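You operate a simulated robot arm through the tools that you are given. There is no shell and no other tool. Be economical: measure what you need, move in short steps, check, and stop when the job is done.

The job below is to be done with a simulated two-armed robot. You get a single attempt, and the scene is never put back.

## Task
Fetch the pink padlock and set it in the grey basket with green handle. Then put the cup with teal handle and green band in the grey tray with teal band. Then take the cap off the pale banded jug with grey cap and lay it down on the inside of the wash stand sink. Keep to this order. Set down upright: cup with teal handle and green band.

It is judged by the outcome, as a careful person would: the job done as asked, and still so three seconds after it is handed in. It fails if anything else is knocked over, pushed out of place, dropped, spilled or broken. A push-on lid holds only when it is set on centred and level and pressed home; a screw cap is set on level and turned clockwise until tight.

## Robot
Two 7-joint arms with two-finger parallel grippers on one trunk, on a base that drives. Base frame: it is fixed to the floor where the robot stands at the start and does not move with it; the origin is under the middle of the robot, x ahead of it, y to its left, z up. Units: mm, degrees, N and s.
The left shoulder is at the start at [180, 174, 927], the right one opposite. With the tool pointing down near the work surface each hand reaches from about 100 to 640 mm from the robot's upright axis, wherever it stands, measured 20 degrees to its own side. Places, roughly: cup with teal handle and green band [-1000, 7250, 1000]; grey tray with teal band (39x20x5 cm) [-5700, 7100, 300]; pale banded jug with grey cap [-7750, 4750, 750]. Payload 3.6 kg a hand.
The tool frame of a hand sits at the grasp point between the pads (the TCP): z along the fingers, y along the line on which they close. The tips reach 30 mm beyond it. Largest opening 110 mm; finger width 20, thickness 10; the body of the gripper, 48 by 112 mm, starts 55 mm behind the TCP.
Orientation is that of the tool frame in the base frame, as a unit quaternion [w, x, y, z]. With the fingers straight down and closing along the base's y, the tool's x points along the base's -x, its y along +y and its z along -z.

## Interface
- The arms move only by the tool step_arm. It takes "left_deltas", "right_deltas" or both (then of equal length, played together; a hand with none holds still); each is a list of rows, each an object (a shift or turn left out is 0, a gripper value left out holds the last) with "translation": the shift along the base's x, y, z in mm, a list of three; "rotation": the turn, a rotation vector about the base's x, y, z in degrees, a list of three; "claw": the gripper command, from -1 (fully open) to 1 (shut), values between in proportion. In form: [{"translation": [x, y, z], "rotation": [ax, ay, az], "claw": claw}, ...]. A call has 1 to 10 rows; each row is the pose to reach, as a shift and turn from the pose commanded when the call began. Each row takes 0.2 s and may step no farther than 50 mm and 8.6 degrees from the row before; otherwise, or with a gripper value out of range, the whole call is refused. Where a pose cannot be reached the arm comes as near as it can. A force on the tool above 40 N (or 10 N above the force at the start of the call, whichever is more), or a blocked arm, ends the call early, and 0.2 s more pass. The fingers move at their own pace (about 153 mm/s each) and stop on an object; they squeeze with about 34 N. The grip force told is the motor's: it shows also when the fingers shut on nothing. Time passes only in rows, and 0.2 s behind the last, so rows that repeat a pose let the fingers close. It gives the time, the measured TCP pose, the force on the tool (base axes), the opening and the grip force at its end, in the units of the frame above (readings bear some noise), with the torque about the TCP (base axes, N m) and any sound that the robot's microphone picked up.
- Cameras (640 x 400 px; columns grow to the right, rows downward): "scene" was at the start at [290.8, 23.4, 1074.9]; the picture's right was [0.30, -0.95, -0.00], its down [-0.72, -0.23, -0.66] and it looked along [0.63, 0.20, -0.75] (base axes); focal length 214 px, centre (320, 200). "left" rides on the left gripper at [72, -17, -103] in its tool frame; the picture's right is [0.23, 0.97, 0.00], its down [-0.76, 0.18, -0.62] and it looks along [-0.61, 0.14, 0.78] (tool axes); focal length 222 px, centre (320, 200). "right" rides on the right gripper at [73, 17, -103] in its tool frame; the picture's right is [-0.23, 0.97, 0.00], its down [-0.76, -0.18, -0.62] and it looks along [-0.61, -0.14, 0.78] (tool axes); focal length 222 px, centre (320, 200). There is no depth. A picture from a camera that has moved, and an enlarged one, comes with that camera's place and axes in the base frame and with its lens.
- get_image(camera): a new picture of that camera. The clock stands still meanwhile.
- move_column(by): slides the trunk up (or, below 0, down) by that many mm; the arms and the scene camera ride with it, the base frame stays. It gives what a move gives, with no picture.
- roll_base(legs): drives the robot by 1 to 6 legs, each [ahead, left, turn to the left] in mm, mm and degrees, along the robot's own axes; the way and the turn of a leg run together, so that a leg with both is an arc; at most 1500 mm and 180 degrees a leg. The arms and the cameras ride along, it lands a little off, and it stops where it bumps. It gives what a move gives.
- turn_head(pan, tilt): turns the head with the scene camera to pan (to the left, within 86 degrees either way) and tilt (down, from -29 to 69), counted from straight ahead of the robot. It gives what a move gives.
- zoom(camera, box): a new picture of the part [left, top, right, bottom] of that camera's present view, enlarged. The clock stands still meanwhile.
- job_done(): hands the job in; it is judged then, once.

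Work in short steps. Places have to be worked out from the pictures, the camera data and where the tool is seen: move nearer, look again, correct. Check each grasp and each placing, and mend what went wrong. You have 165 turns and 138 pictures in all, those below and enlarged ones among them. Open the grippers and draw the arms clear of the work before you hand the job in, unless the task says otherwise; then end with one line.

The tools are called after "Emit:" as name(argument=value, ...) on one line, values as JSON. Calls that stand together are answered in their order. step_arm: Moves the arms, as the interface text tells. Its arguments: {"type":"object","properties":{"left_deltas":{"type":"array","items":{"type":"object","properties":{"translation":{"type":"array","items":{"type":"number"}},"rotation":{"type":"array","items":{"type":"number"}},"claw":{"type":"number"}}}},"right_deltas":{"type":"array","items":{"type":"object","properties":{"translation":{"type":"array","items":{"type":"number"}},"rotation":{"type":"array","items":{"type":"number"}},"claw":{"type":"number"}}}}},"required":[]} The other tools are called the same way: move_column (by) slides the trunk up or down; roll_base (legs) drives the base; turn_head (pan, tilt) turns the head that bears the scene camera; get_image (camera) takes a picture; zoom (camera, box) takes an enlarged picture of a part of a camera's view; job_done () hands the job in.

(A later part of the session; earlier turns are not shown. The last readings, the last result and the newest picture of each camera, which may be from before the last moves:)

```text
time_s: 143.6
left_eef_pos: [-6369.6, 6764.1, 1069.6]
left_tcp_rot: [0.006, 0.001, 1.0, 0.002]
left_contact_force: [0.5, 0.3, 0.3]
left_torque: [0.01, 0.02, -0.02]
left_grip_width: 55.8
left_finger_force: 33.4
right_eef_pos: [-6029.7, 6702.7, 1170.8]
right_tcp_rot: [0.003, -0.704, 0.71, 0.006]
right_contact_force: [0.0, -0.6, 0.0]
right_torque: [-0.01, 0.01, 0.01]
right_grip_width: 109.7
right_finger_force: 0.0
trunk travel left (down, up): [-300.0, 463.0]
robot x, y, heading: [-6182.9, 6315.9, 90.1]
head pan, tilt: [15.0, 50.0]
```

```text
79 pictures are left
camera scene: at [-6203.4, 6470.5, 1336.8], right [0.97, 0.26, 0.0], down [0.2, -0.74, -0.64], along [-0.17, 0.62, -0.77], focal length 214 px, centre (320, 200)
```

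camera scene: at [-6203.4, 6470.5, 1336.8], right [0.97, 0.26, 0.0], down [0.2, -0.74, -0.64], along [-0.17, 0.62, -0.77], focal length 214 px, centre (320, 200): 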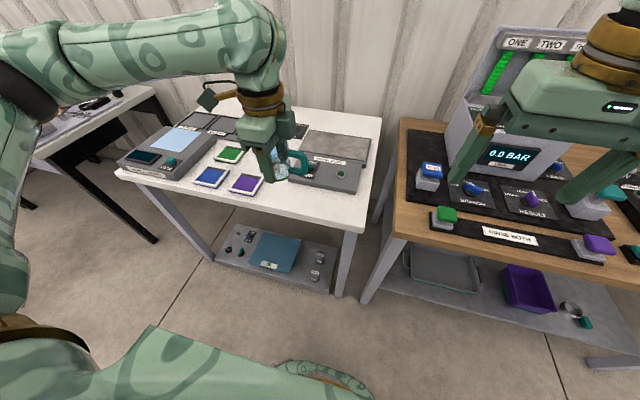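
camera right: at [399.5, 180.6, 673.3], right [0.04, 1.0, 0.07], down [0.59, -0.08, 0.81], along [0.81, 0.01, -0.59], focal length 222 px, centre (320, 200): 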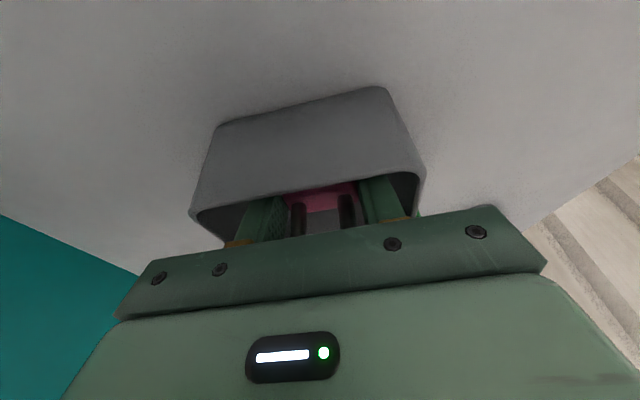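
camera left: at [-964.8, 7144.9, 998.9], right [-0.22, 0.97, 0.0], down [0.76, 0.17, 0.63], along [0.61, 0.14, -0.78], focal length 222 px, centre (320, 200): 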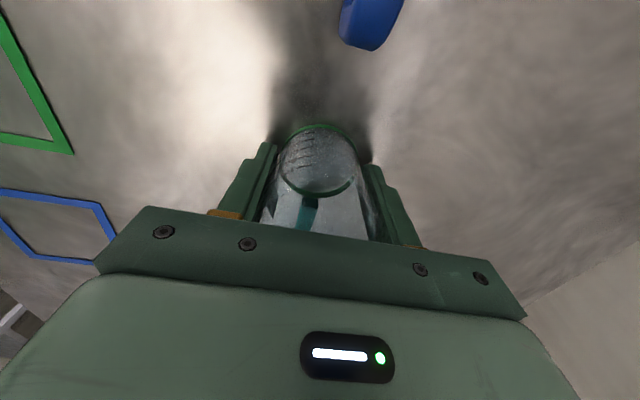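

The strip in front of the right-hand device on the white table is free, around (-6375, 6935). I move 100 mm ahead and yaw the hand back by +90° at height, so the handle points away from me.

Emit:
roll_base(legs=[[100, 0, 0]])

Emit:
step_arm(left_deltas=[{"rotation": [0, 0, 8.2]}, {"rotation": [0, 0, 16.4]}, {"rotation": [0, 0, 24.6]}, {"rotation": [0, 0, 32.8]}, {"rotation": [0, 0, 41]}, {"rotation": [0, 0, 49.2]}, {"rotation": [0, 0, 57.4]}, {"rotation": [0, 0, 65.6]}, {"rotation": [0, 0, 73.8]}, {"rotation": [0, 0, 82]}])

Emit:
step_arm(left_deltas=[{"translation": [0, 25, -15], "rotation": [0, 0, 8]}, {"translation": [0, 50, -30], "rotation": [0, 0, 8]}, {"translation": [0, 50, -70], "rotation": [0, 0, 8]}, {"translation": [0, 50, -100], "rotation": [0, 0, 8]}, {"translation": [0, 50, -100], "rotation": [0, 0, 8]}])

Emit:
get_image(camera="left")

Emit:
get_image(camera="scene")

```text
time_s: 144.7
left_eef_pos: [-6372.3, 6865.4, 1069.4]
left_tcp_rot: [0.004, 0.0, 1.0, 0.002]
left_contact_force: [0.1, -0.4, -0.4]
left_torque: [-0.02, 0.0, 0.0]
left_grip_width: 55.5
left_finger_force: 34.3
right_eef_pos: [-6030.7, 6803.9, 1169.0]
right_tcp_rot: [0.003, -0.705, 0.709, 0.006]
right_contact_force: [1.5, 0.2, 0.0]
right_torque: [-0.05, -0.01, 0.01]
right_grip_width: 110.0
right_finger_force: 0.1
trunk travel left (down, up): [-300.0, 463.0]
robot x, y, heading: [-6184.2, 6419.4, 89.9]
head pan, tilt: [15.0, 50.0]
```

```text
time_s: 146.9
left_eef_pos: [-6372.9, 6863.6, 1069.7]
left_tcp_rot: [0.003, -0.657, 0.754, 0.004]
left_contact_force: [0.9, 0.0, -0.2]
left_torque: [-0.04, -0.01, -0.02]
left_grip_width: 55.6
left_finger_force: 33.5
right_eef_pos: [-6029.8, 6804.3, 1169.5]
right_tcp_rot: [0.003, -0.705, 0.709, 0.007]
right_contact_force: [-0.9, 0.0, -0.4]
right_torque: [0.0, -0.03, 0.02]
right_grip_width: 109.8
right_finger_force: 0.1
trunk travel left (down, up): [-300.0, 463.0]
robot x, y, heading: [-6181.9, 6419.1, 90.4]
head pan, tilt: [15.0, 50.0]
```

```text
time_s: 148.1
left_eef_pos: [-6372.0, 6913.1, 968.4]
left_tcp_rot: [0.001, -0.707, 0.707, 0.005]
left_contact_force: [-0.2, 0.0, -2.1]
left_torque: [-0.01, -0.01, 0.0]
left_grip_width: 55.5
left_finger_force: 34.1
right_eef_pos: [-6030.0, 6803.8, 1169.8]
right_tcp_rot: [0.004, -0.705, 0.71, 0.006]
right_contact_force: [-0.4, -0.8, -0.6]
right_torque: [-0.03, -0.01, 0.0]
right_grip_width: 109.8
right_finger_force: 0.1
trunk travel left (down, up): [-300.0, 463.0]
robot x, y, heading: [-6182.1, 6417.1, 90.4]
head pan, tilt: [15.0, 50.0]
```

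```text
78 pictures are left
camera left: at [-6355.0, 6840.1, 1071.6], right [-0.97, -0.23, 0.0], down [-0.18, 0.76, 0.63], along [-0.15, 0.61, -0.78], focal length 222 px, centre (320, 200)
```

left: 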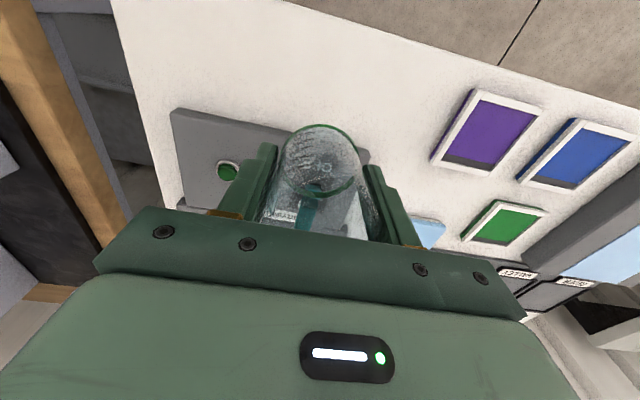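

```text
77 pictures are left
camera scene: at [-6204.2, 6571.5, 1336.7], right [0.96, 0.26, 0.0], down [0.2, -0.74, -0.64], along [-0.17, 0.62, -0.77], focal length 214 px, centre (320, 200)
```

scene: 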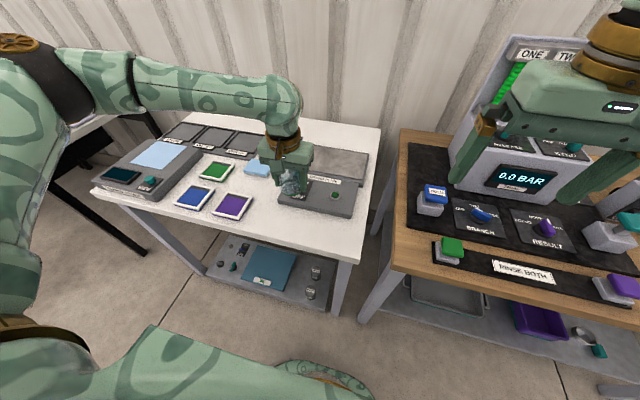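

Triangulation puts the white table top at z ≈ 815 and the device front edge at y ≈ 6958. I bring the cup to y ≈ 6877 so the handle clears the device, then lower to just above the surface.

Emit:
step_arm(left_deltas=[{"translation": [0, -18, -20]}, {"translation": [0, -36, -50]}, {"translation": [0, -36, -80]}, {"translation": [0, -36, -104]}, {"translation": [0, -36, -104]}])

Emit:
get_image(camera="left")

Emit:
zoom(camera="scene", box=[210, 150, 370, 250])

```text
time_s: 149.3
left_eef_pos: [-6372.3, 6879.9, 864.9]
left_tcp_rot: [-0.003, 0.707, -0.707, -0.005]
left_contact_force: [-0.1, 0.7, 0.1]
left_torque: [0.01, 0.01, -0.02]
left_grip_width: 55.6
left_finger_force: 33.8
right_eef_pos: [-6031.1, 6804.7, 1170.3]
right_tcp_rot: [0.003, -0.705, 0.709, 0.007]
right_contact_force: [-0.4, -0.2, -0.9]
right_torque: [0.01, -0.02, 0.02]
right_grip_width: 109.7
right_finger_force: 0.1
trunk travel left (down, up): [-300.0, 463.0]
robot x, y, heading: [-6181.5, 6421.7, 90.1]
head pan, tilt: [15.0, 50.0]
```

```text
76 pictures are left
camera left: at [-6355.9, 6807.3, 968.7], right [-0.97, -0.23, 0.0], down [-0.18, 0.76, 0.63], along [-0.15, 0.61, -0.78], focal length 222 px, centre (320, 200)
```

left: 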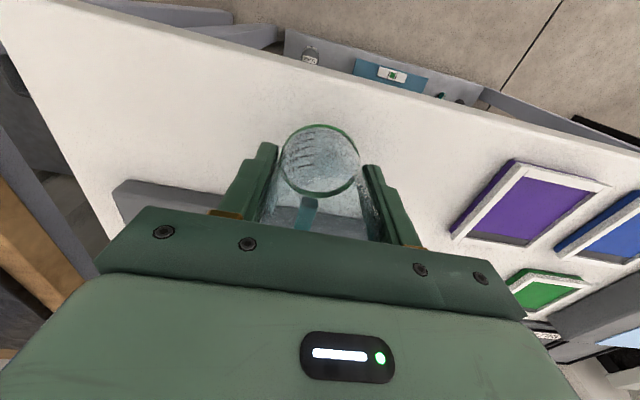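

```text
4.00 times, centred on (290, 200) of scene
camera zoom: at [-6204.2, 6571.6, 1336.7], right [0.96, 0.26, 0.0], down [0.2, -0.74, -0.64], along [-0.17, 0.62, -0.77], focal length 858 px, centre (440, 200)
```

zoom: 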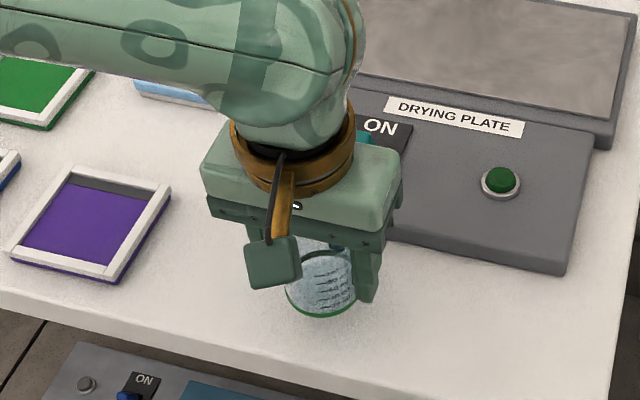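

The strip is only about 95 mm deep, and the handle would come close to the drying plate. I raise slightly, yaw the hand +50° so the handle points diagonally past it, then lower to near contact.

Emit:
step_arm(left_deltas=[{"translation": [0, 0, 25]}, {"translation": [0, -1, 25], "rotation": [0, 0, 8.4]}, {"translation": [0, -2, 25], "rotation": [0, 0, 16.8]}, {"translation": [0, -3, 25], "rotation": [0, 0, 25.2]}, {"translation": [0, -4, 25], "rotation": [0, 0, 33.6]}, {"translation": [0, -4, 25], "rotation": [0, 0, 42]}, {"translation": [0, -4, 25], "rotation": [0, 0, 50]}, {"translation": [0, -4, 10], "rotation": [0, 0, 50]}, {"translation": [0, -4, -3], "rotation": [0, 0, 50]}, {"translation": [0, -4, -8], "rotation": [0, 0, 50]}])

Emit:
zoom(camera="scene", box=[210, 150, 370, 250])

Emit:
get_image(camera="left")

```text
time_s: 151.5
left_eef_pos: [-6372.0, 6874.7, 856.4]
left_tcp_rot: [0.001, 0.94, -0.342, -0.005]
left_contact_force: [0.1, 0.4, 0.4]
left_torque: [0.05, 0.0, -0.02]
left_grip_width: 55.5
left_finger_force: 33.6
right_eef_pos: [-6029.5, 6803.4, 1169.8]
right_tcp_rot: [0.004, -0.706, 0.709, 0.006]
right_contact_force: [0.3, 0.4, 0.2]
right_torque: [0.02, 0.03, 0.01]
right_grip_width: 109.9
right_finger_force: 0.1
trunk travel left (down, up): [-300.0, 463.0]
robot x, y, heading: [-6182.2, 6419.8, 90.3]
head pan, tilt: [15.0, 50.0]
```

```text
4.00 times, centred on (290, 200) of scene
camera zoom: at [-6204.3, 6571.8, 1336.6], right [0.96, 0.26, 0.0], down [0.2, -0.74, -0.64], along [-0.17, 0.62, -0.77], focal length 858 px, centre (440, 200)
```

zoom: 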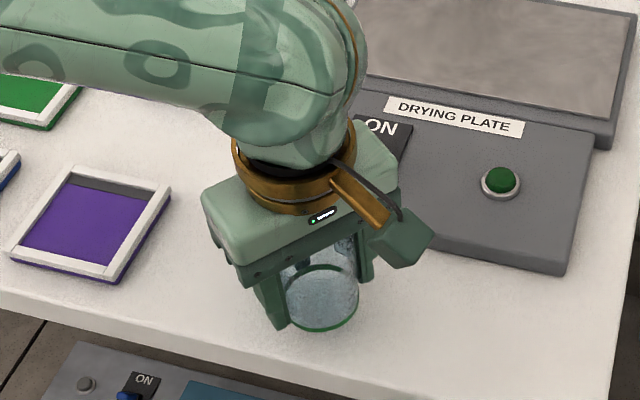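

```text
73 pictures are left
camera left: at [-6305.2, 6840.9, 960.0], right [-0.45, -0.89, 0.0], down [-0.69, 0.35, 0.63], along [-0.56, 0.28, -0.78], focal length 222 px, centre (320, 200)
```

left: 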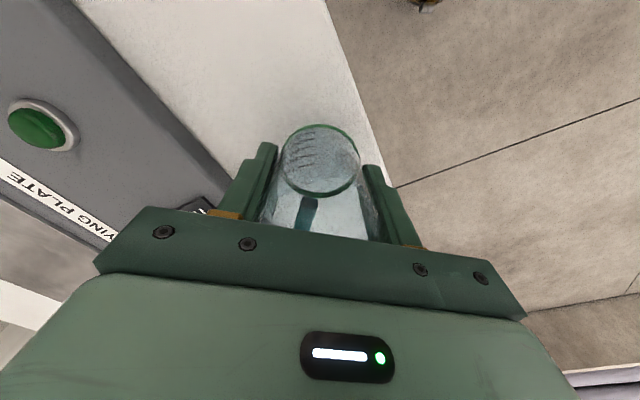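

The cup base is on the table with about 17 mm to the edge. I nudge 5 mm inwards and lower in 2 mm steps until I feel the table.

Emit:
step_arm(left_deltas=[{"translation": [-3, 5, 0]}, {"translation": [-3, 5, -2]}, {"translation": [-3, 5, -4]}, {"translation": [-3, 5, -5]}])

```text
time_s: 152.5
left_eef_pos: [-6375.7, 6878.9, 853.6]
left_tcp_rot: [0.001, 0.94, -0.342, -0.005]
left_contact_force: [-0.4, 0.9, -1.0]
left_torque: [0.0, 0.01, 0.02]
left_grip_width: 55.6
left_finger_force: 33.8
right_eef_pos: [-6029.8, 6804.5, 1170.5]
right_tcp_rot: [0.004, -0.706, 0.708, 0.006]
right_contact_force: [-0.7, 0.1, -0.7]
right_torque: [0.03, 0.01, -0.02]
right_grip_width: 110.2
right_finger_force: 0.1
trunk travel left (down, up): [-300.0, 463.0]
robot x, y, heading: [-6182.7, 6417.7, 89.9]
head pan, tilt: [15.0, 50.0]
```

Emit:
step_arm(left_deltas=[{"translation": [0, 0, -2]}, {"translation": [0, 0, -4]}, {"translation": [0, 0, -5]}])

```text
time_s: 153.3
left_eef_pos: [-6375.8, 6879.4, 847.8]
left_tcp_rot: [0.001, 0.94, -0.342, -0.005]
left_contact_force: [0.3, 0.3, -0.6]
left_torque: [-0.01, 0.0, 0.02]
left_grip_width: 55.7
left_finger_force: 33.9
right_eef_pos: [-6029.9, 6805.0, 1170.4]
right_tcp_rot: [0.004, -0.705, 0.709, 0.007]
right_contact_force: [0.0, -0.3, 0.2]
right_torque: [-0.02, 0.02, 0.02]
right_grip_width: 109.9
right_finger_force: 0.0
trunk travel left (down, up): [-300.0, 463.0]
robot x, y, heading: [-6180.4, 6415.8, 90.3]
head pan, tilt: [15.0, 50.0]
```

No contact yet at 848, so I continue in small steps.

Emit:
step_arm(left_deltas=[{"translation": [0, 0, -2]}, {"translation": [0, 0, -4]}, {"translation": [0, 0, -6]}])

Emit:
zoom(camera="scene", box=[250, 180, 330, 240])

```text
time_s: 154.1
left_eef_pos: [-6375.6, 6879.3, 840.9]
left_tcp_rot: [0.001, 0.94, -0.342, -0.006]
left_contact_force: [1.0, 0.1, -0.3]
left_torque: [0.01, 0.0, 0.02]
left_grip_width: 55.5
left_finger_force: 33.6
right_eef_pos: [-6029.8, 6803.8, 1170.8]
right_tcp_rot: [0.004, -0.705, 0.709, 0.006]
right_contact_force: [0.7, -0.9, 0.7]
right_torque: [0.0, 0.0, -0.02]
right_grip_width: 109.8
right_finger_force: 0.1
trunk travel left (down, up): [-300.0, 463.0]
robot x, y, heading: [-6180.3, 6415.7, 90.5]
head pan, tilt: [15.0, 50.0]
```

```text
6.67 times, centred on (290, 210) of scene
camera zoom: at [-6204.2, 6571.8, 1336.7], right [0.96, 0.26, 0.0], down [0.2, -0.74, -0.64], along [-0.17, 0.62, -0.77], focal length 1430 px, centre (520, 133)
```

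zoom: 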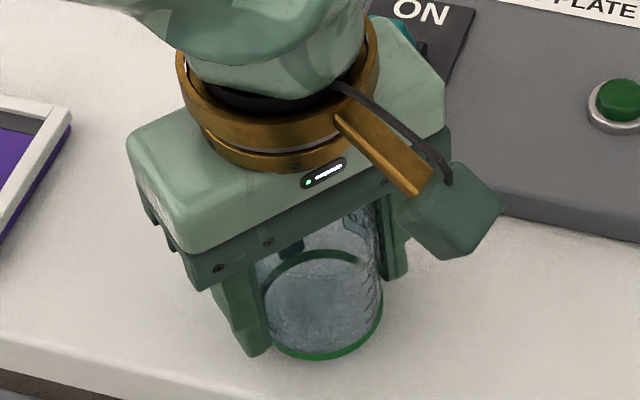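

Emit:
step_arm(left_deltas=[{"translation": [0, 0, -2]}, {"translation": [0, 0, -4]}, {"translation": [0, 0, -6]}, {"translation": [0, 0, -7]}])

```text
time_s: 155.1
left_eef_pos: [-6375.3, 6879.3, 835.7]
left_tcp_rot: [0.0, 0.94, -0.342, -0.006]
left_contact_force: [-3.2, -1.4, 11.5]
left_torque: [0.09, 0.1, 0.04]
left_grip_width: 55.8
left_finger_force: 34.3
right_eef_pos: [-6030.1, 6804.6, 1170.9]
right_tcp_rot: [0.004, -0.705, 0.709, 0.007]
right_contact_force: [-0.4, 0.5, 0.0]
right_torque: [-0.04, 0.01, 0.01]
right_grip_width: 110.0
right_finger_force: 0.1
trunk travel left (down, up): [-300.0, 463.0]
robot x, y, heading: [-6179.7, 6419.7, 90.1]
head pan, tilt: [15.0, 50.0]
```

Contact: the cup stands on the table at TCP z ≈ 836. I relieve 1 mm and open to about 80 mm.

Emit:
step_arm(left_deltas=[{"translation": [0, 0, 1]}, {"translation": [0, 0, 1], "claw": 0.2}, {"translation": [0, 0, 1], "claw": -0.2}, {"translation": [0, 0, 1], "claw": -0.5}, {"translation": [0, 0, 1], "claw": -0.5}])

Emit:
zoom(camera="left", box=[200, 80, 440, 230])

```text
time_s: 156.3
left_eef_pos: [-6375.4, 6879.8, 836.0]
left_tcp_rot: [0.001, 0.94, -0.342, -0.005]
left_contact_force: [-0.1, -0.4, 0.0]
left_torque: [0.0, 0.0, 0.0]
left_grip_width: 82.4
left_finger_force: 0.0
right_eef_pos: [-6029.8, 6805.6, 1170.5]
right_tcp_rot: [0.004, -0.705, 0.709, 0.006]
right_contact_force: [-0.6, -0.4, -0.4]
right_torque: [0.06, -0.04, 0.02]
right_grip_width: 109.9
right_finger_force: 0.1
trunk travel left (down, up): [-300.0, 463.0]
robot x, y, heading: [-6183.9, 6413.4, 90.4]
head pan, tilt: [15.0, 50.0]
```

```text
2.67 times, centred on (320, 155) of left
camera zoom: at [-6308.3, 6846.6, 938.9], right [-0.45, -0.89, 0.0], down [-0.69, 0.35, 0.63], along [-0.56, 0.28, -0.78], focal length 592 px, centre (320, 320)
```

zoom: 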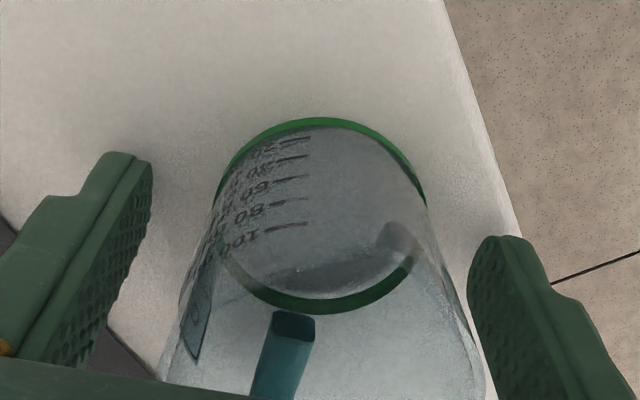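

The cup stands free. I pivot the hand 40° about its closing axis around the TCP, so it leans back towards me, and regrip tilted.

Emit:
step_arm(left_deltas=[{"rotation": [5.14, 6.13, 0]}, {"rotation": [10.3, 12.25, 0]}, {"rotation": [15.4, 18.4, 0]}, {"rotation": [20.6, 24.5, 0]}, {"rotation": [25.7, 30.6, 0]}, {"rotation": [25.7, 30.6, 0]}])

Emit:
get_image(camera="left")

Emit:
zoom(camera="scene", box=[210, 150, 370, 250])

```text
time_s: 157.7
left_eef_pos: [-6374.0, 6879.6, 836.2]
left_tcp_rot: [-0.116, 0.882, -0.319, -0.327]
left_contact_force: [0.5, 0.0, 0.3]
left_torque: [0.0, -0.03, -0.03]
left_grip_width: 82.6
left_finger_force: 0.0
left hand out of reach, approached as far as the arm can: row 4, 5
right_eef_pos: [-6030.1, 6804.5, 1170.6]
right_tcp_rot: [0.003, -0.705, 0.709, 0.006]
right_contact_force: [0.1, 0.4, -0.2]
right_torque: [-0.01, -0.06, 0.02]
right_grip_width: 109.8
right_finger_force: 0.2
trunk travel left (down, up): [-300.0, 463.0]
robot x, y, heading: [-6184.2, 6415.8, 90.5]
head pan, tilt: [15.0, 50.0]
```

```text
70 pictures are left
camera left: at [-6271.4, 6814.0, 868.4], right [-0.49, -0.86, -0.15], down [-0.25, -0.02, 0.97], along [-0.84, 0.51, -0.2], focal length 222 px, centre (320, 200)
```

left: 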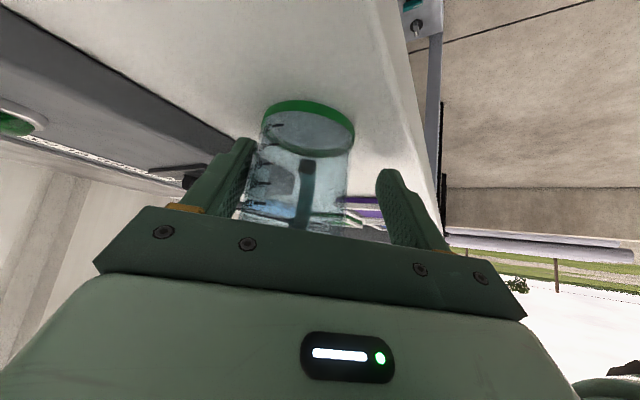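

```text
4.00 times, centred on (290, 200) of scene
camera zoom: at [-6204.8, 6571.1, 1336.8], right [0.96, 0.26, 0.0], down [0.2, -0.74, -0.64], along [-0.17, 0.62, -0.77], focal length 858 px, centre (440, 200)
```

zoom: 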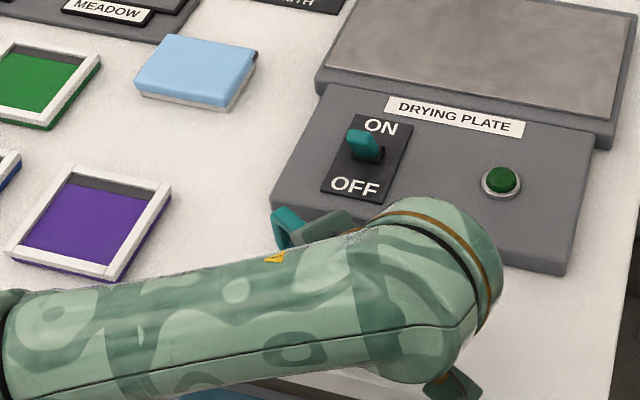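

The tilt is 40.6° with the closing axis level, and the cup sits between the pads. I close.

Emit:
step_arm(left_deltas=[{"translation": [0, 0, 0], "claw": -0.3}, {"translation": [0, 0, 0], "claw": -0.1}, {"translation": [0, 0, 0], "claw": 0.2}, {"translation": [0, 0, 0], "claw": 1}, {"translation": [0, 0, 0], "claw": 1}])

Emit:
step_arm(left_deltas=[{"translation": [0, 0, 10]}, {"translation": [0, 0, 35]}, {"translation": [0, 0, 70]}, {"translation": [0, 0, 100]}, {"translation": [0, -30, 120]}, {"translation": [0, -70, 130]}, {"translation": [0, -110, 130]}, {"translation": [0, -110, 130]}])

Emit:
get_image(camera="left")

Emit:
get_image(camera="scene")

```text
time_s: 158.9
left_eef_pos: [-6374.8, 6879.3, 837.2]
left_tcp_rot: [-0.118, 0.881, -0.321, -0.325]
left_contact_force: [0.1, 1.7, 1.1]
left_torque: [0.02, 0.02, 0.0]
left_grip_width: 54.5
left_finger_force: 34.0
right_eef_pos: [-6029.4, 6804.2, 1170.4]
right_tcp_rot: [0.005, -0.705, 0.709, 0.007]
right_contact_force: [0.2, -0.1, 0.7]
right_torque: [-0.01, 0.0, -0.02]
right_grip_width: 110.0
right_finger_force: 0.1
trunk travel left (down, up): [-300.0, 463.0]
robot x, y, heading: [-6181.7, 6416.5, 90.4]
head pan, tilt: [15.0, 50.0]
```

```text
time_s: 160.4
left_eef_pos: [-6424.6, 6839.2, 1028.0]
left_tcp_rot: [-0.17, 0.833, -0.28, -0.446]
left_contact_force: [-0.1, -0.4, -0.3]
left_torque: [-0.02, -0.01, -0.01]
left_grip_width: 54.5
left_finger_force: 33.5
right_eef_pos: [-6029.3, 6806.1, 1171.3]
right_tcp_rot: [0.004, -0.706, 0.708, 0.007]
right_contact_force: [1.1, -0.3, 0.1]
right_torque: [0.0, 0.0, 0.0]
right_grip_width: 109.8
right_finger_force: 0.1
trunk travel left (down, up): [-300.0, 463.0]
robot x, y, heading: [-6182.4, 6419.2, 90.6]
head pan, tilt: [15.0, 50.0]
stopped in row 7 (left hand): the arm was blocked; the commanded pose is now the measured one
```

```text
68 pictures are left
camera left: at [-6316.4, 6775.0, 1023.9], right [-0.5, -0.84, -0.22], down [-0.04, -0.23, 0.97], along [-0.86, 0.5, 0.08], focal length 222 px, centre (320, 200)
```

left: 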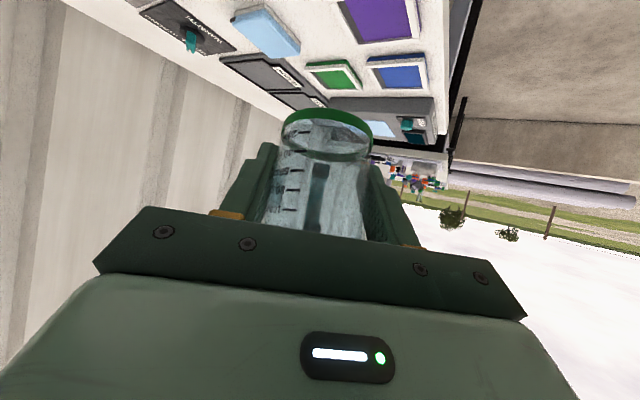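

```text
67 pictures are left
camera scene: at [-6203.9, 6571.3, 1336.7], right [0.96, 0.26, 0.0], down [0.2, -0.74, -0.64], along [-0.17, 0.62, -0.77], focal length 214 px, centre (320, 200)
```

scene: 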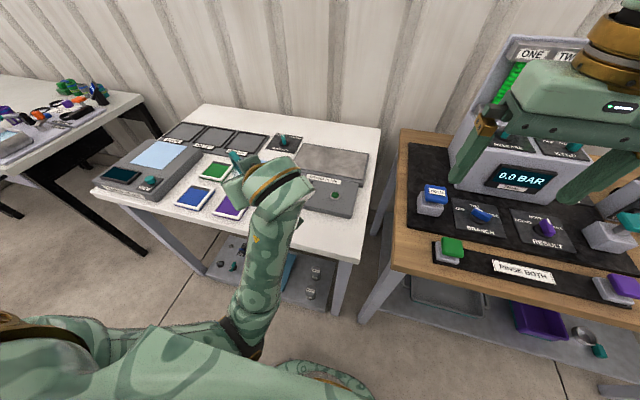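

The cup is gripped and lifted, but pulling back folded the arm too close to the shoulder and the tilt grew to 57°. I go back outward while undoing the extra 16.5°, so the cup is upright again.

Emit:
step_arm(left_deltas=[{"translation": [10, 15, -8], "rotation": [-2, -2.6, 0]}, {"translation": [20, 30, -16], "rotation": [-4.1, -5.2, 0]}, {"translation": [30, 45, -24], "rotation": [-6.1, -7.8, 0]}, {"translation": [40, 60, -32], "rotation": [-8.2, -10.4, 0]}, {"translation": [50, 70, -40], "rotation": [-10.2, -13, 0]}, {"translation": [50, 80, -50], "rotation": [-10.2, -13, 0]}, {"translation": [50, 80, -50], "rotation": [-10.2, -13, 0]}])

Emit:
get_image(camera="left")

```text
time_s: 161.1
left_eef_pos: [-6452.5, 6867.1, 1012.8]
left_tcp_rot: [-0.119, 0.823, -0.282, -0.478]
left_contact_force: [-0.6, 0.5, -0.4]
left_torque: [0.0, 0.03, -0.01]
left_grip_width: 54.2
left_finger_force: 33.9
right_eef_pos: [-6030.2, 6804.1, 1170.3]
right_tcp_rot: [0.004, -0.706, 0.708, 0.006]
right_contact_force: [0.8, -0.3, -0.2]
right_torque: [-0.02, -0.01, -0.03]
right_grip_width: 109.9
right_finger_force: 0.0
trunk travel left (down, up): [-300.0, 463.0]
robot x, y, heading: [-6180.7, 6419.5, 90.5]
head pan, tilt: [15.0, 50.0]
stopped in row 3 (left hand): the arm was blocked; the commanded pose is now the measured one
```

```text
66 pictures are left
camera left: at [-6341.3, 6808.1, 1003.4], right [-0.47, -0.87, -0.12], down [0.05, -0.16, 0.98], along [-0.88, 0.46, 0.12], focal length 222 px, centre (320, 200)
```

left: 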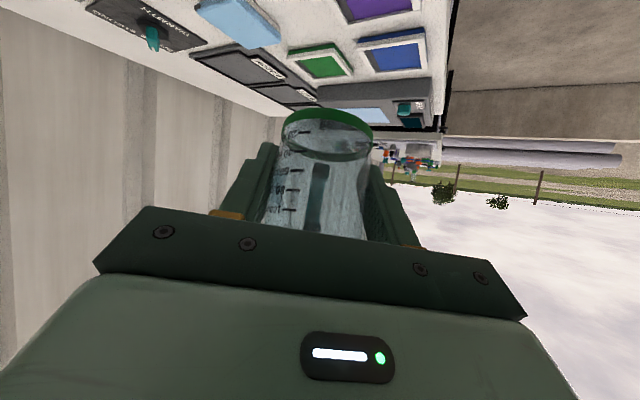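

Still blocked: the arm is folded close to the torso. I move the hand purely outward over the table, at z ~1010 and well above everything, to unfold it.

Emit:
step_arm(left_deltas=[{"translation": [-8, 20, 0]}, {"translation": [-16, 40, 0]}, {"translation": [-24, 60, 0]}, {"translation": [-32, 80, 0]}, {"translation": [-40, 100, 0]}])

Emit:
get_image(camera="scene")

```text
time_s: 162.3
left_eef_pos: [-6504.4, 6965.4, 1015.8]
left_tcp_rot: [-0.11, 0.818, -0.278, -0.491]
left_contact_force: [0.0, -0.2, -1.0]
left_torque: [-0.01, -0.02, 0.01]
left_grip_width: 54.3
left_finger_force: 34.1
right_eef_pos: [-6030.3, 6804.5, 1169.6]
right_tcp_rot: [0.003, -0.705, 0.709, 0.006]
right_contact_force: [-0.3, -0.6, 0.1]
right_torque: [0.0, 0.01, -0.01]
right_grip_width: 109.9
right_finger_force: 0.1
trunk travel left (down, up): [-300.0, 463.0]
robot x, y, heading: [-6179.8, 6419.1, 90.6]
head pan, tilt: [15.0, 50.0]
```

```text
65 pictures are left
camera scene: at [-6204.2, 6572.1, 1336.6], right [0.96, 0.26, 0.0], down [0.2, -0.74, -0.64], along [-0.17, 0.62, -0.77], focal length 214 px, centre (320, 200)
```

scene: 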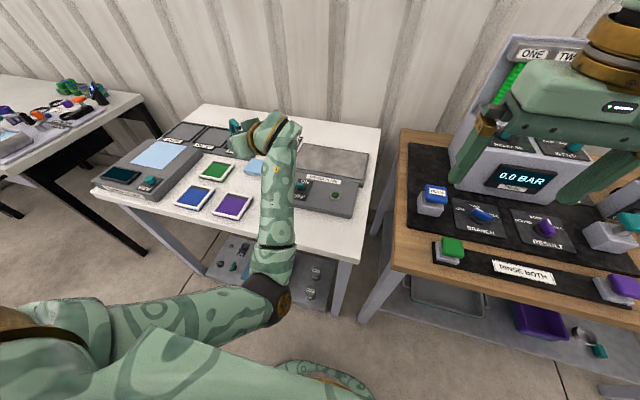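

The arm is unfolded now. I computed the turn to "tilt 40.6°, pointing straight ahead", which also levels the cup, and do it in eight small steps in place.

Emit:
step_arm(left_deltas=[{"translation": [2, 5, 0], "rotation": [-1.94, -1.8, -6.75]}, {"translation": [4, 10, 0], "rotation": [-3.88, -3.6, -13.5]}, {"translation": [6, 15, 0], "rotation": [-5.8, -5.4, -20.25]}, {"translation": [8, 20, 0], "rotation": [-7.75, -7.2, -27]}, {"translation": [10, 25, 0], "rotation": [-9.7, -9, -33.75]}, {"translation": [12, 30, 0], "rotation": [-11.6, -10.8, -40.5]}, {"translation": [14, 30, 0], "rotation": [-13.6, -12.6, -47.25]}, {"translation": [14, 30, 0], "rotation": [-15.5, -14.4, -54]}, {"translation": [14, 30, 0], "rotation": [-15.5, -14.4, -54]}])

Emit:
get_image(camera="left")

Emit:
get_image(camera="scene")

```text
time_s: 164.3
left_eef_pos: [-6476.7, 6996.7, 1011.7]
left_tcp_rot: [0.245, -0.666, 0.667, 0.227]
left_contact_force: [0.2, 0.6, -0.7]
left_torque: [-0.03, 0.01, 0.0]
left_grip_width: 53.9
left_finger_force: 33.6
right_eef_pos: [-6030.0, 6803.0, 1170.4]
right_tcp_rot: [0.004, -0.706, 0.708, 0.007]
right_contact_force: [-0.2, 0.5, -0.9]
right_torque: [0.0, 0.01, -0.01]
right_grip_width: 109.9
right_finger_force: 0.2
trunk travel left (down, up): [-300.0, 463.0]
robot x, y, heading: [-6181.0, 6420.0, 90.5]
head pan, tilt: [15.0, 50.0]
```

```text
64 pictures are left
camera left: at [-6463.5, 6875.6, 1047.4], right [-0.97, -0.17, -0.17], down [-0.2, 0.2, 0.96], along [-0.13, 0.97, -0.23], focal length 222 px, centre (320, 200)
```

left: 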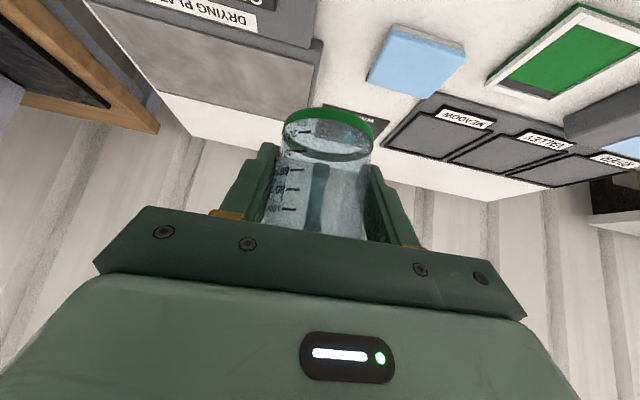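

```text
63 pictures are left
camera scene: at [-6204.3, 6571.6, 1336.7], right [0.96, 0.26, 0.0], down [0.2, -0.74, -0.64], along [-0.17, 0.62, -0.77], focal length 214 px, centre (320, 200)
```

scene: 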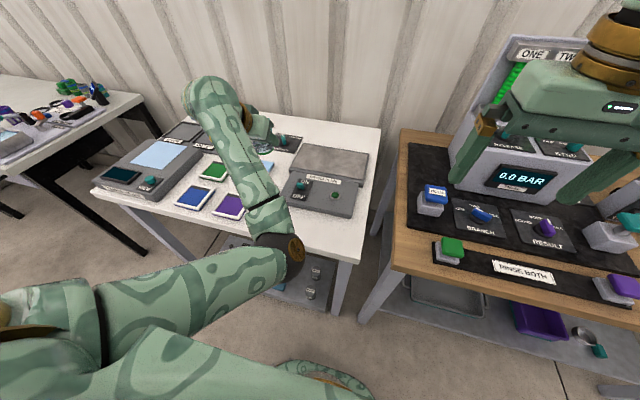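

The cup is upright again with the hand tilted 39° and pointing straight ahead. I back off, tuck the right hand up and back, then lower the trunk fully.

Emit:
roll_base(legs=[[-420, 0, -0.5]])

Emit:
step_arm(right_deltas=[{"translation": [0, -10, 40]}, {"translation": [0, -20, 80]}, {"translation": [0, -40, 120]}, {"translation": [0, -60, 160]}, {"translation": [0, -80, 200]}])

Emit:
move_column(by=-300)

Emit:
roll_base(legs=[[0, -740, 0]])

Emit:
turn_head(pan=25, tilt=35)

Emit:
get_image(camera="scene")

Emit:
get_image(camera="left")

```text
time_s: 166.8
left_eef_pos: [-6470.7, 6579.6, 1012.6]
left_tcp_rot: [0.246, -0.662, 0.671, 0.227]
left_contact_force: [0.3, -0.5, 0.3]
left_torque: [-0.03, 0.01, -0.03]
left_grip_width: 54.1
left_finger_force: 34.1
right_eef_pos: [-6026.2, 6382.3, 1169.9]
right_tcp_rot: [0.004, -0.701, 0.713, 0.007]
right_contact_force: [-0.3, -1.3, 0.9]
right_torque: [0.0, 0.04, 0.01]
right_grip_width: 110.0
right_finger_force: 0.1
trunk travel left (down, up): [-300.0, 463.0]
robot x, y, heading: [-6183.8, 5996.5, 89.7]
head pan, tilt: [15.0, 50.0]
```

```text
time_s: 168.1
left_eef_pos: [-6471.9, 6579.6, 1013.9]
left_tcp_rot: [0.247, -0.662, 0.671, 0.227]
left_contact_force: [0.1, 0.5, 0.1]
left_torque: [0.03, 0.01, 0.01]
left_grip_width: 54.2
left_finger_force: 34.0
right_eef_pos: [-6025.3, 6301.4, 1369.1]
right_tcp_rot: [0.004, -0.702, 0.712, 0.007]
right_contact_force: [0.0, -0.1, -0.7]
right_torque: [0.04, -0.03, -0.01]
right_grip_width: 109.7
right_finger_force: 0.0
trunk travel left (down, up): [-300.0, 463.0]
robot x, y, heading: [-6185.9, 5999.2, 89.5]
head pan, tilt: [15.0, 50.0]
```

```text
time_s: 171.1
left_eef_pos: [-6470.7, 6588.0, 694.3]
left_tcp_rot: [0.231, -0.667, 0.676, 0.213]
left_contact_force: [-0.1, 0.1, -0.3]
left_torque: [-0.03, -0.01, 0.0]
left_grip_width: 53.9
left_finger_force: 34.6
right_eef_pos: [-6026.2, 6325.6, 1064.1]
right_tcp_rot: [-0.013, -0.702, 0.712, -0.009]
right_contact_force: [-1.0, 0.3, -0.5]
right_torque: [0.04, 0.03, -0.02]
right_grip_width: 109.9
right_finger_force: 0.0
trunk travel left (down, up): [0.0, 763.0]
robot x, y, heading: [-6183.5, 5999.5, 89.5]
head pan, tilt: [15.0, 50.0]
```

```text
time_s: 175.1
left_eef_pos: [-5719.3, 6582.3, 692.6]
left_tcp_rot: [0.232, -0.665, 0.678, 0.212]
left_contact_force: [-0.1, 0.1, -1.0]
left_torque: [-0.01, -0.01, -0.01]
left_grip_width: 53.9
left_finger_force: 34.1
right_eef_pos: [-5274.9, 6317.3, 1062.8]
right_tcp_rot: [-0.014, -0.698, 0.716, -0.01]
right_contact_force: [-0.5, -0.1, 0.9]
right_torque: [-0.02, -0.01, 0.03]
right_grip_width: 110.1
right_finger_force: 0.0
trunk travel left (down, up): [0.0, 763.0]
robot x, y, heading: [-5432.6, 5991.3, 89.0]
head pan, tilt: [15.0, 50.0]
```

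```text
time_s: 175.9
left_eef_pos: [-5717.7, 6581.8, 692.6]
left_tcp_rot: [0.232, -0.665, 0.678, 0.212]
left_contact_force: [-0.2, 0.3, -0.5]
left_torque: [0.04, 0.0, 0.0]
left_grip_width: 53.7
left_finger_force: 34.2
right_eef_pos: [-5274.8, 6316.5, 1063.9]
right_tcp_rot: [-0.013, -0.699, 0.715, -0.01]
right_contact_force: [-0.2, 0.3, -0.2]
right_torque: [0.03, 0.0, 0.01]
right_grip_width: 110.0
right_finger_force: 0.1
trunk travel left (down, up): [0.0, 763.0]
robot x, y, heading: [-5432.8, 5990.7, 89.4]
head pan, tilt: [25.0, 35.0]
```

```text
62 pictures are left
camera scene: at [-5468.1, 6320.9, 1040.7], right [0.91, 0.41, 0.0], down [0.23, -0.52, -0.82], along [-0.34, 0.75, -0.57], focal length 214 px, centre (320, 200)
```

scene: 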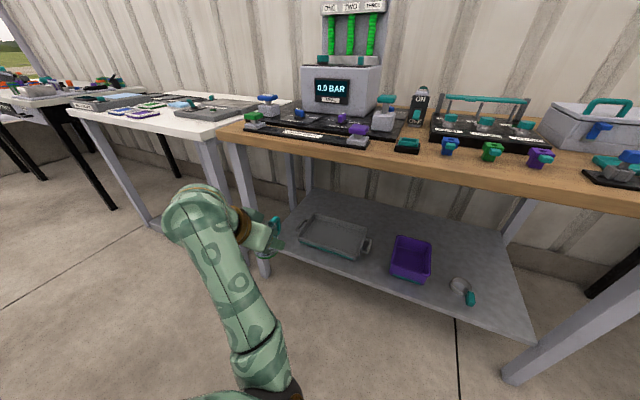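

```text
61 pictures are left
camera left: at [-5706.0, 6462.1, 733.4], right [-0.98, -0.16, -0.16], down [-0.19, 0.24, 0.95], along [-0.11, 0.96, -0.27], focal length 222 px, centre (320, 200)
```

left: 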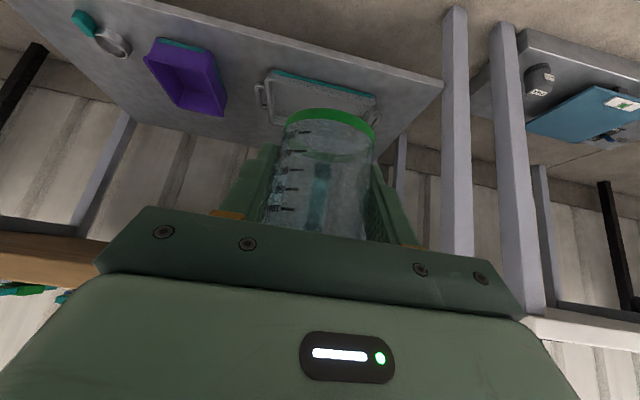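

I zoom both views on the tray to triangulate it.

Emit:
zoom(camera="scene", box=[260, 190, 420, 290])

Emit:
zoom(camera="left", box=[240, 40, 460, 177])

```text
4.00 times, centred on (340, 240) of scene
camera zoom: at [-5468.1, 6320.9, 1040.7], right [0.91, 0.41, 0.0], down [0.23, -0.52, -0.82], along [-0.34, 0.75, -0.57], focal length 858 px, centre (240, 40)
```

zoom: 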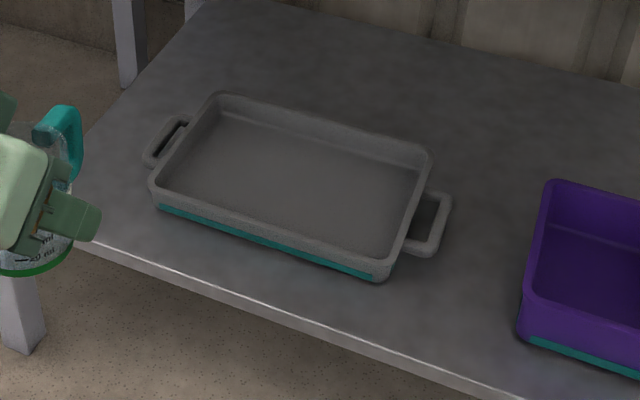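

```text
2.91 times, centred on (350, 108) of left
camera zoom: at [-5706.0, 6462.1, 733.4], right [-0.98, -0.16, -0.16], down [-0.19, 0.24, 0.95], along [-0.11, 0.96, -0.27], focal length 646 px, centre (233, 466)
```

zoom: 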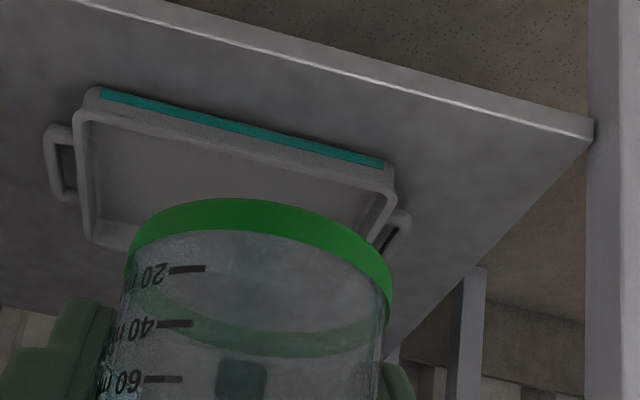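

The tray's front band lies at y ≈ 6933, x -5851 to -5594, with the shelf at z ≈ 290, so the tray centre is about (-5722, 7030). I lower the hand in front of the shelf to z ≈ 405 and level the cup by +4°.

Emit:
step_arm(left_deltas=[{"translation": [0, 0, -40], "rotation": [1, 0, 0]}, {"translation": [0, 0, -80], "rotation": [2, 0, 0]}, {"translation": [0, 0, -120], "rotation": [3, 0, 0]}, {"translation": [0, 0, -160], "rotation": [4, 0, 0]}, {"translation": [0, 0, -200], "rotation": [4, 0, 0]}, {"translation": [0, 0, -240], "rotation": [4, 0, 0]}, {"translation": [0, 0, -270], "rotation": [4, 0, 0]}, {"translation": [0, 0, -285], "rotation": [4, 0, 0]}, {"translation": [0, 0, -285], "rotation": [4, 0, 0]}])

Emit:
get_image(camera="left")

Emit:
get_image(camera="scene")

```text
time_s: 177.9
left_eef_pos: [-5718.0, 6580.1, 406.6]
left_tcp_rot: [0.256, -0.656, 0.67, 0.236]
left_contact_force: [0.0, -0.4, -0.9]
left_torque: [-0.01, 0.04, -0.04]
left_grip_width: 53.8
left_finger_force: 34.0
right_eef_pos: [-5275.7, 6316.7, 1062.6]
right_tcp_rot: [-0.014, -0.699, 0.715, -0.009]
right_contact_force: [0.2, -0.2, -0.1]
right_torque: [-0.03, -0.02, -0.01]
right_grip_width: 110.1
right_finger_force: 0.0
trunk travel left (down, up): [0.0, 763.0]
robot x, y, heading: [-5431.9, 5992.8, 89.3]
head pan, tilt: [25.0, 35.0]
```

```text
58 pictures are left
camera left: at [-5705.9, 6458.0, 439.3], right [-0.98, -0.15, -0.17], down [-0.19, 0.18, 0.97], along [-0.11, 0.97, -0.2], focal length 222 px, centre (320, 200)
```

left: 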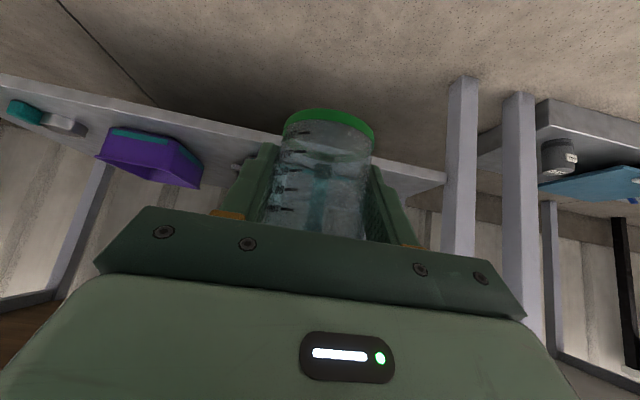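

```text
57 pictures are left
camera scene: at [-5468.2, 6320.8, 1040.8], right [0.91, 0.41, 0.0], down [0.23, -0.52, -0.82], along [-0.34, 0.75, -0.57], focal length 214 px, centre (320, 200)
```

scene: 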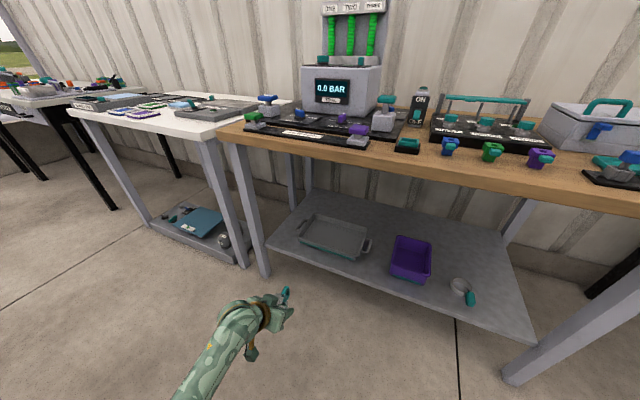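

The cup is level and low, and the way under the bench is open. I drive ahead 270 mm and check the clearances.

Emit:
roll_base(legs=[[270, 0, 0.5]])

Emit:
turn_head(pan=30, tilt=60)

Emit:
get_image(camera="scene")

Emit:
get_image(camera="left")

```text
time_s: 179.8
left_eef_pos: [-5720.8, 6847.7, 407.7]
left_tcp_rot: [0.254, -0.659, 0.667, 0.237]
left_contact_force: [-0.7, -0.5, 0.1]
left_torque: [-0.02, 0.02, -0.03]
left_grip_width: 54.0
left_finger_force: 33.9
right_eef_pos: [-5275.7, 6588.0, 1063.1]
right_tcp_rot: [-0.013, -0.702, 0.712, -0.01]
right_contact_force: [0.4, 0.3, 0.1]
right_torque: [0.02, 0.01, 0.01]
right_grip_width: 110.0
right_finger_force: 0.1
trunk travel left (down, up): [0.0, 763.0]
robot x, y, heading: [-5430.1, 6263.0, 89.8]
head pan, tilt: [25.0, 35.0]
```

```text
time_s: 180.7
left_eef_pos: [-5721.6, 6846.1, 407.4]
left_tcp_rot: [0.253, -0.661, 0.666, 0.237]
left_contact_force: [0.4, -0.4, -0.7]
left_torque: [-0.04, -0.02, -0.02]
left_grip_width: 53.9
left_finger_force: 33.9
right_eef_pos: [-5275.8, 6588.6, 1063.4]
right_tcp_rot: [-0.014, -0.702, 0.712, -0.01]
right_contact_force: [0.1, 1.2, 0.8]
right_torque: [-0.02, 0.01, -0.03]
right_grip_width: 110.0
right_finger_force: 0.1
trunk travel left (down, up): [0.0, 763.0]
robot x, y, heading: [-5432.4, 6259.2, 89.7]
head pan, tilt: [30.0, 60.0]
```

```text
56 pictures are left
camera scene: at [-5465.4, 6568.0, 1006.6], right [0.87, 0.5, 0.0], down [0.43, -0.75, -0.5], along [-0.25, 0.43, -0.87], focal length 214 px, centre (320, 200)
```

scene: 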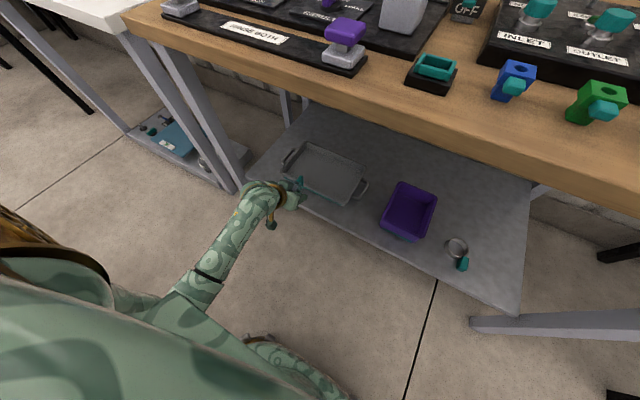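

```text
55 pictures are left
camera left: at [-5708.2, 6724.7, 439.6], right [-0.97, -0.16, -0.17], down [-0.19, 0.18, 0.97], along [-0.12, 0.97, -0.2], focal length 222 px, centre (320, 200)
```

left: 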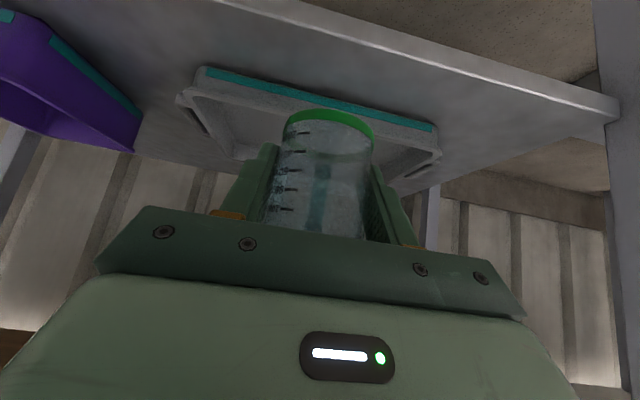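

Consistent: tray mid x ≈ -5724 and shelf z ≈ 280. I drive ahead the last 170 mm with the cup bottom about 35 mm above the rim.

Emit:
roll_base(legs=[[170, 0, 0]])

Emit:
get_image(camera="left")

Emit:
get_image(camera="scene")

```text
time_s: 182.2
left_eef_pos: [-5721.5, 7023.4, 407.3]
left_tcp_rot: [0.253, -0.66, 0.667, 0.237]
left_contact_force: [-0.3, 0.8, -1.1]
left_torque: [-0.01, -0.02, 0.02]
left_grip_width: 53.3
left_finger_force: 34.1
right_eef_pos: [-5274.9, 6764.1, 1062.4]
right_tcp_rot: [-0.014, -0.702, 0.712, -0.01]
right_contact_force: [-0.1, 0.2, 0.1]
right_torque: [0.01, 0.01, 0.01]
right_grip_width: 109.7
right_finger_force: 0.0
trunk travel left (down, up): [0.0, 763.0]
robot x, y, heading: [-5432.0, 6438.1, 89.7]
head pan, tilt: [30.0, 60.0]
```

```text
54 pictures are left
camera left: at [-5707.0, 6901.1, 439.4], right [-0.97, -0.16, -0.17], down [-0.19, 0.18, 0.97], along [-0.12, 0.97, -0.2], focal length 222 px, centre (320, 200)
```

left: 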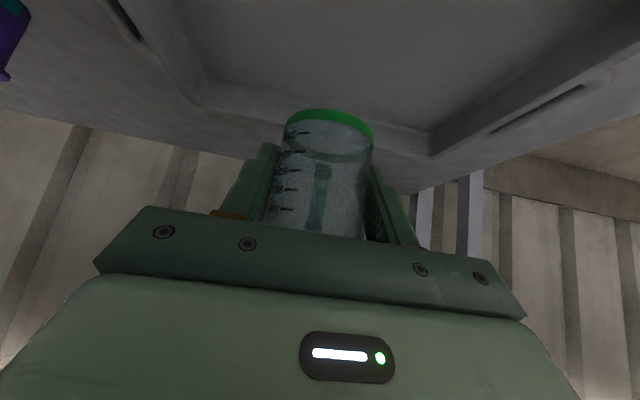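

```text
53 pictures are left
camera scene: at [-5464.3, 6744.4, 1006.3], right [0.87, 0.5, 0.0], down [0.43, -0.75, -0.5], along [-0.25, 0.43, -0.87], focal length 214 px, centre (320, 200)
```

scene: 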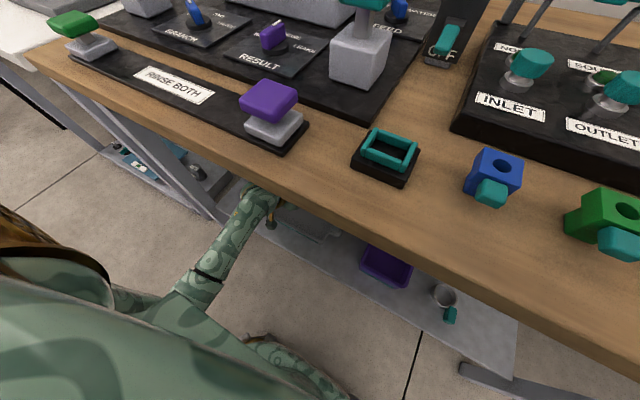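

The cup is over the middle of the tray. I lower it 68 mm, then feel for the tray floor in small steps.

Emit:
step_arm(left_deltas=[{"translation": [0, 0, -25]}, {"translation": [0, 0, -50]}, {"translation": [0, 0, -66]}, {"translation": [0, 0, -70]}, {"translation": [0, 0, -72]}])

Emit:
step_arm(left_deltas=[{"translation": [0, 0, -2]}, {"translation": [0, 0, -4]}, {"translation": [0, 0, -6]}])

Emit:
get_image(camera="left")

```text
time_s: 183.4
left_eef_pos: [-5720.8, 7024.2, 335.2]
left_tcp_rot: [0.253, -0.659, 0.667, 0.237]
left_contact_force: [0.7, 0.3, -1.3]
left_torque: [-0.01, 0.04, 0.01]
left_grip_width: 53.5
left_finger_force: 34.0
right_eef_pos: [-5275.8, 6764.7, 1063.2]
right_tcp_rot: [-0.014, -0.702, 0.712, -0.01]
right_contact_force: [0.2, 0.0, 0.9]
right_torque: [-0.01, 0.03, 0.04]
right_grip_width: 110.1
right_finger_force: 0.0
trunk travel left (down, up): [0.0, 763.0]
robot x, y, heading: [-5433.4, 6433.8, 89.7]
head pan, tilt: [30.0, 60.0]
```

```text
time_s: 184.2
left_eef_pos: [-5720.9, 7023.3, 329.5]
left_tcp_rot: [0.254, -0.66, 0.666, 0.238]
left_contact_force: [-0.5, 0.2, -0.7]
left_torque: [0.01, 0.0, -0.02]
left_grip_width: 53.7
left_finger_force: 34.7
right_eef_pos: [-5276.0, 6763.6, 1063.3]
right_tcp_rot: [-0.013, -0.702, 0.712, -0.01]
right_contact_force: [-0.2, 0.0, 0.2]
right_torque: [0.02, -0.03, -0.01]
right_grip_width: 109.7
right_finger_force: 0.0
trunk travel left (down, up): [0.0, 763.0]
robot x, y, heading: [-5432.7, 6438.4, 89.7]
head pan, tilt: [30.0, 60.0]
```

```text
52 pictures are left
camera left: at [-5708.7, 6901.0, 361.5], right [-0.97, -0.16, -0.17], down [-0.19, 0.18, 0.97], along [-0.12, 0.97, -0.2], focal length 222 px, centre (320, 200)
```

left: 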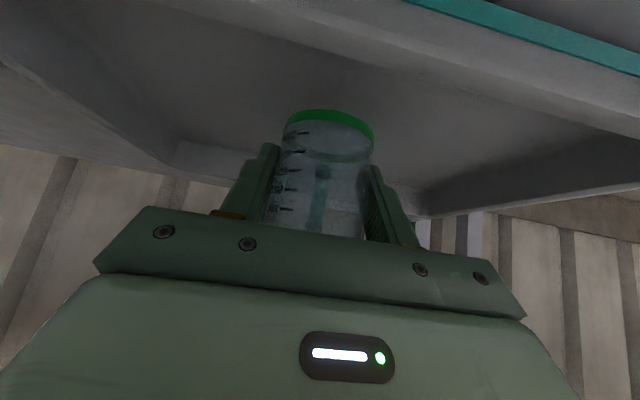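

No contact yet, so I continue down in small steps.

Emit:
step_arm(left_deltas=[{"translation": [0, 0, -2]}, {"translation": [0, 0, -4]}, {"translation": [0, 0, -6]}, {"translation": [0, 0, -7]}])

```text
time_s: 185.2
left_eef_pos: [-5720.1, 7024.5, 321.1]
left_tcp_rot: [0.253, -0.66, 0.667, 0.237]
left_contact_force: [-1.2, -0.3, -0.2]
left_torque: [-0.01, 0.01, 0.02]
left_grip_width: 53.5
left_finger_force: 33.6
right_eef_pos: [-5275.1, 6763.4, 1063.5]
right_tcp_rot: [-0.013, -0.702, 0.712, -0.01]
right_contact_force: [-0.4, -0.2, 0.0]
right_torque: [0.01, 0.01, 0.02]
right_grip_width: 110.3
right_finger_force: 0.0
trunk travel left (down, up): [0.0, 763.0]
robot x, y, heading: [-5430.0, 6436.8, 89.8]
head pan, tilt: [30.0, 60.0]
```

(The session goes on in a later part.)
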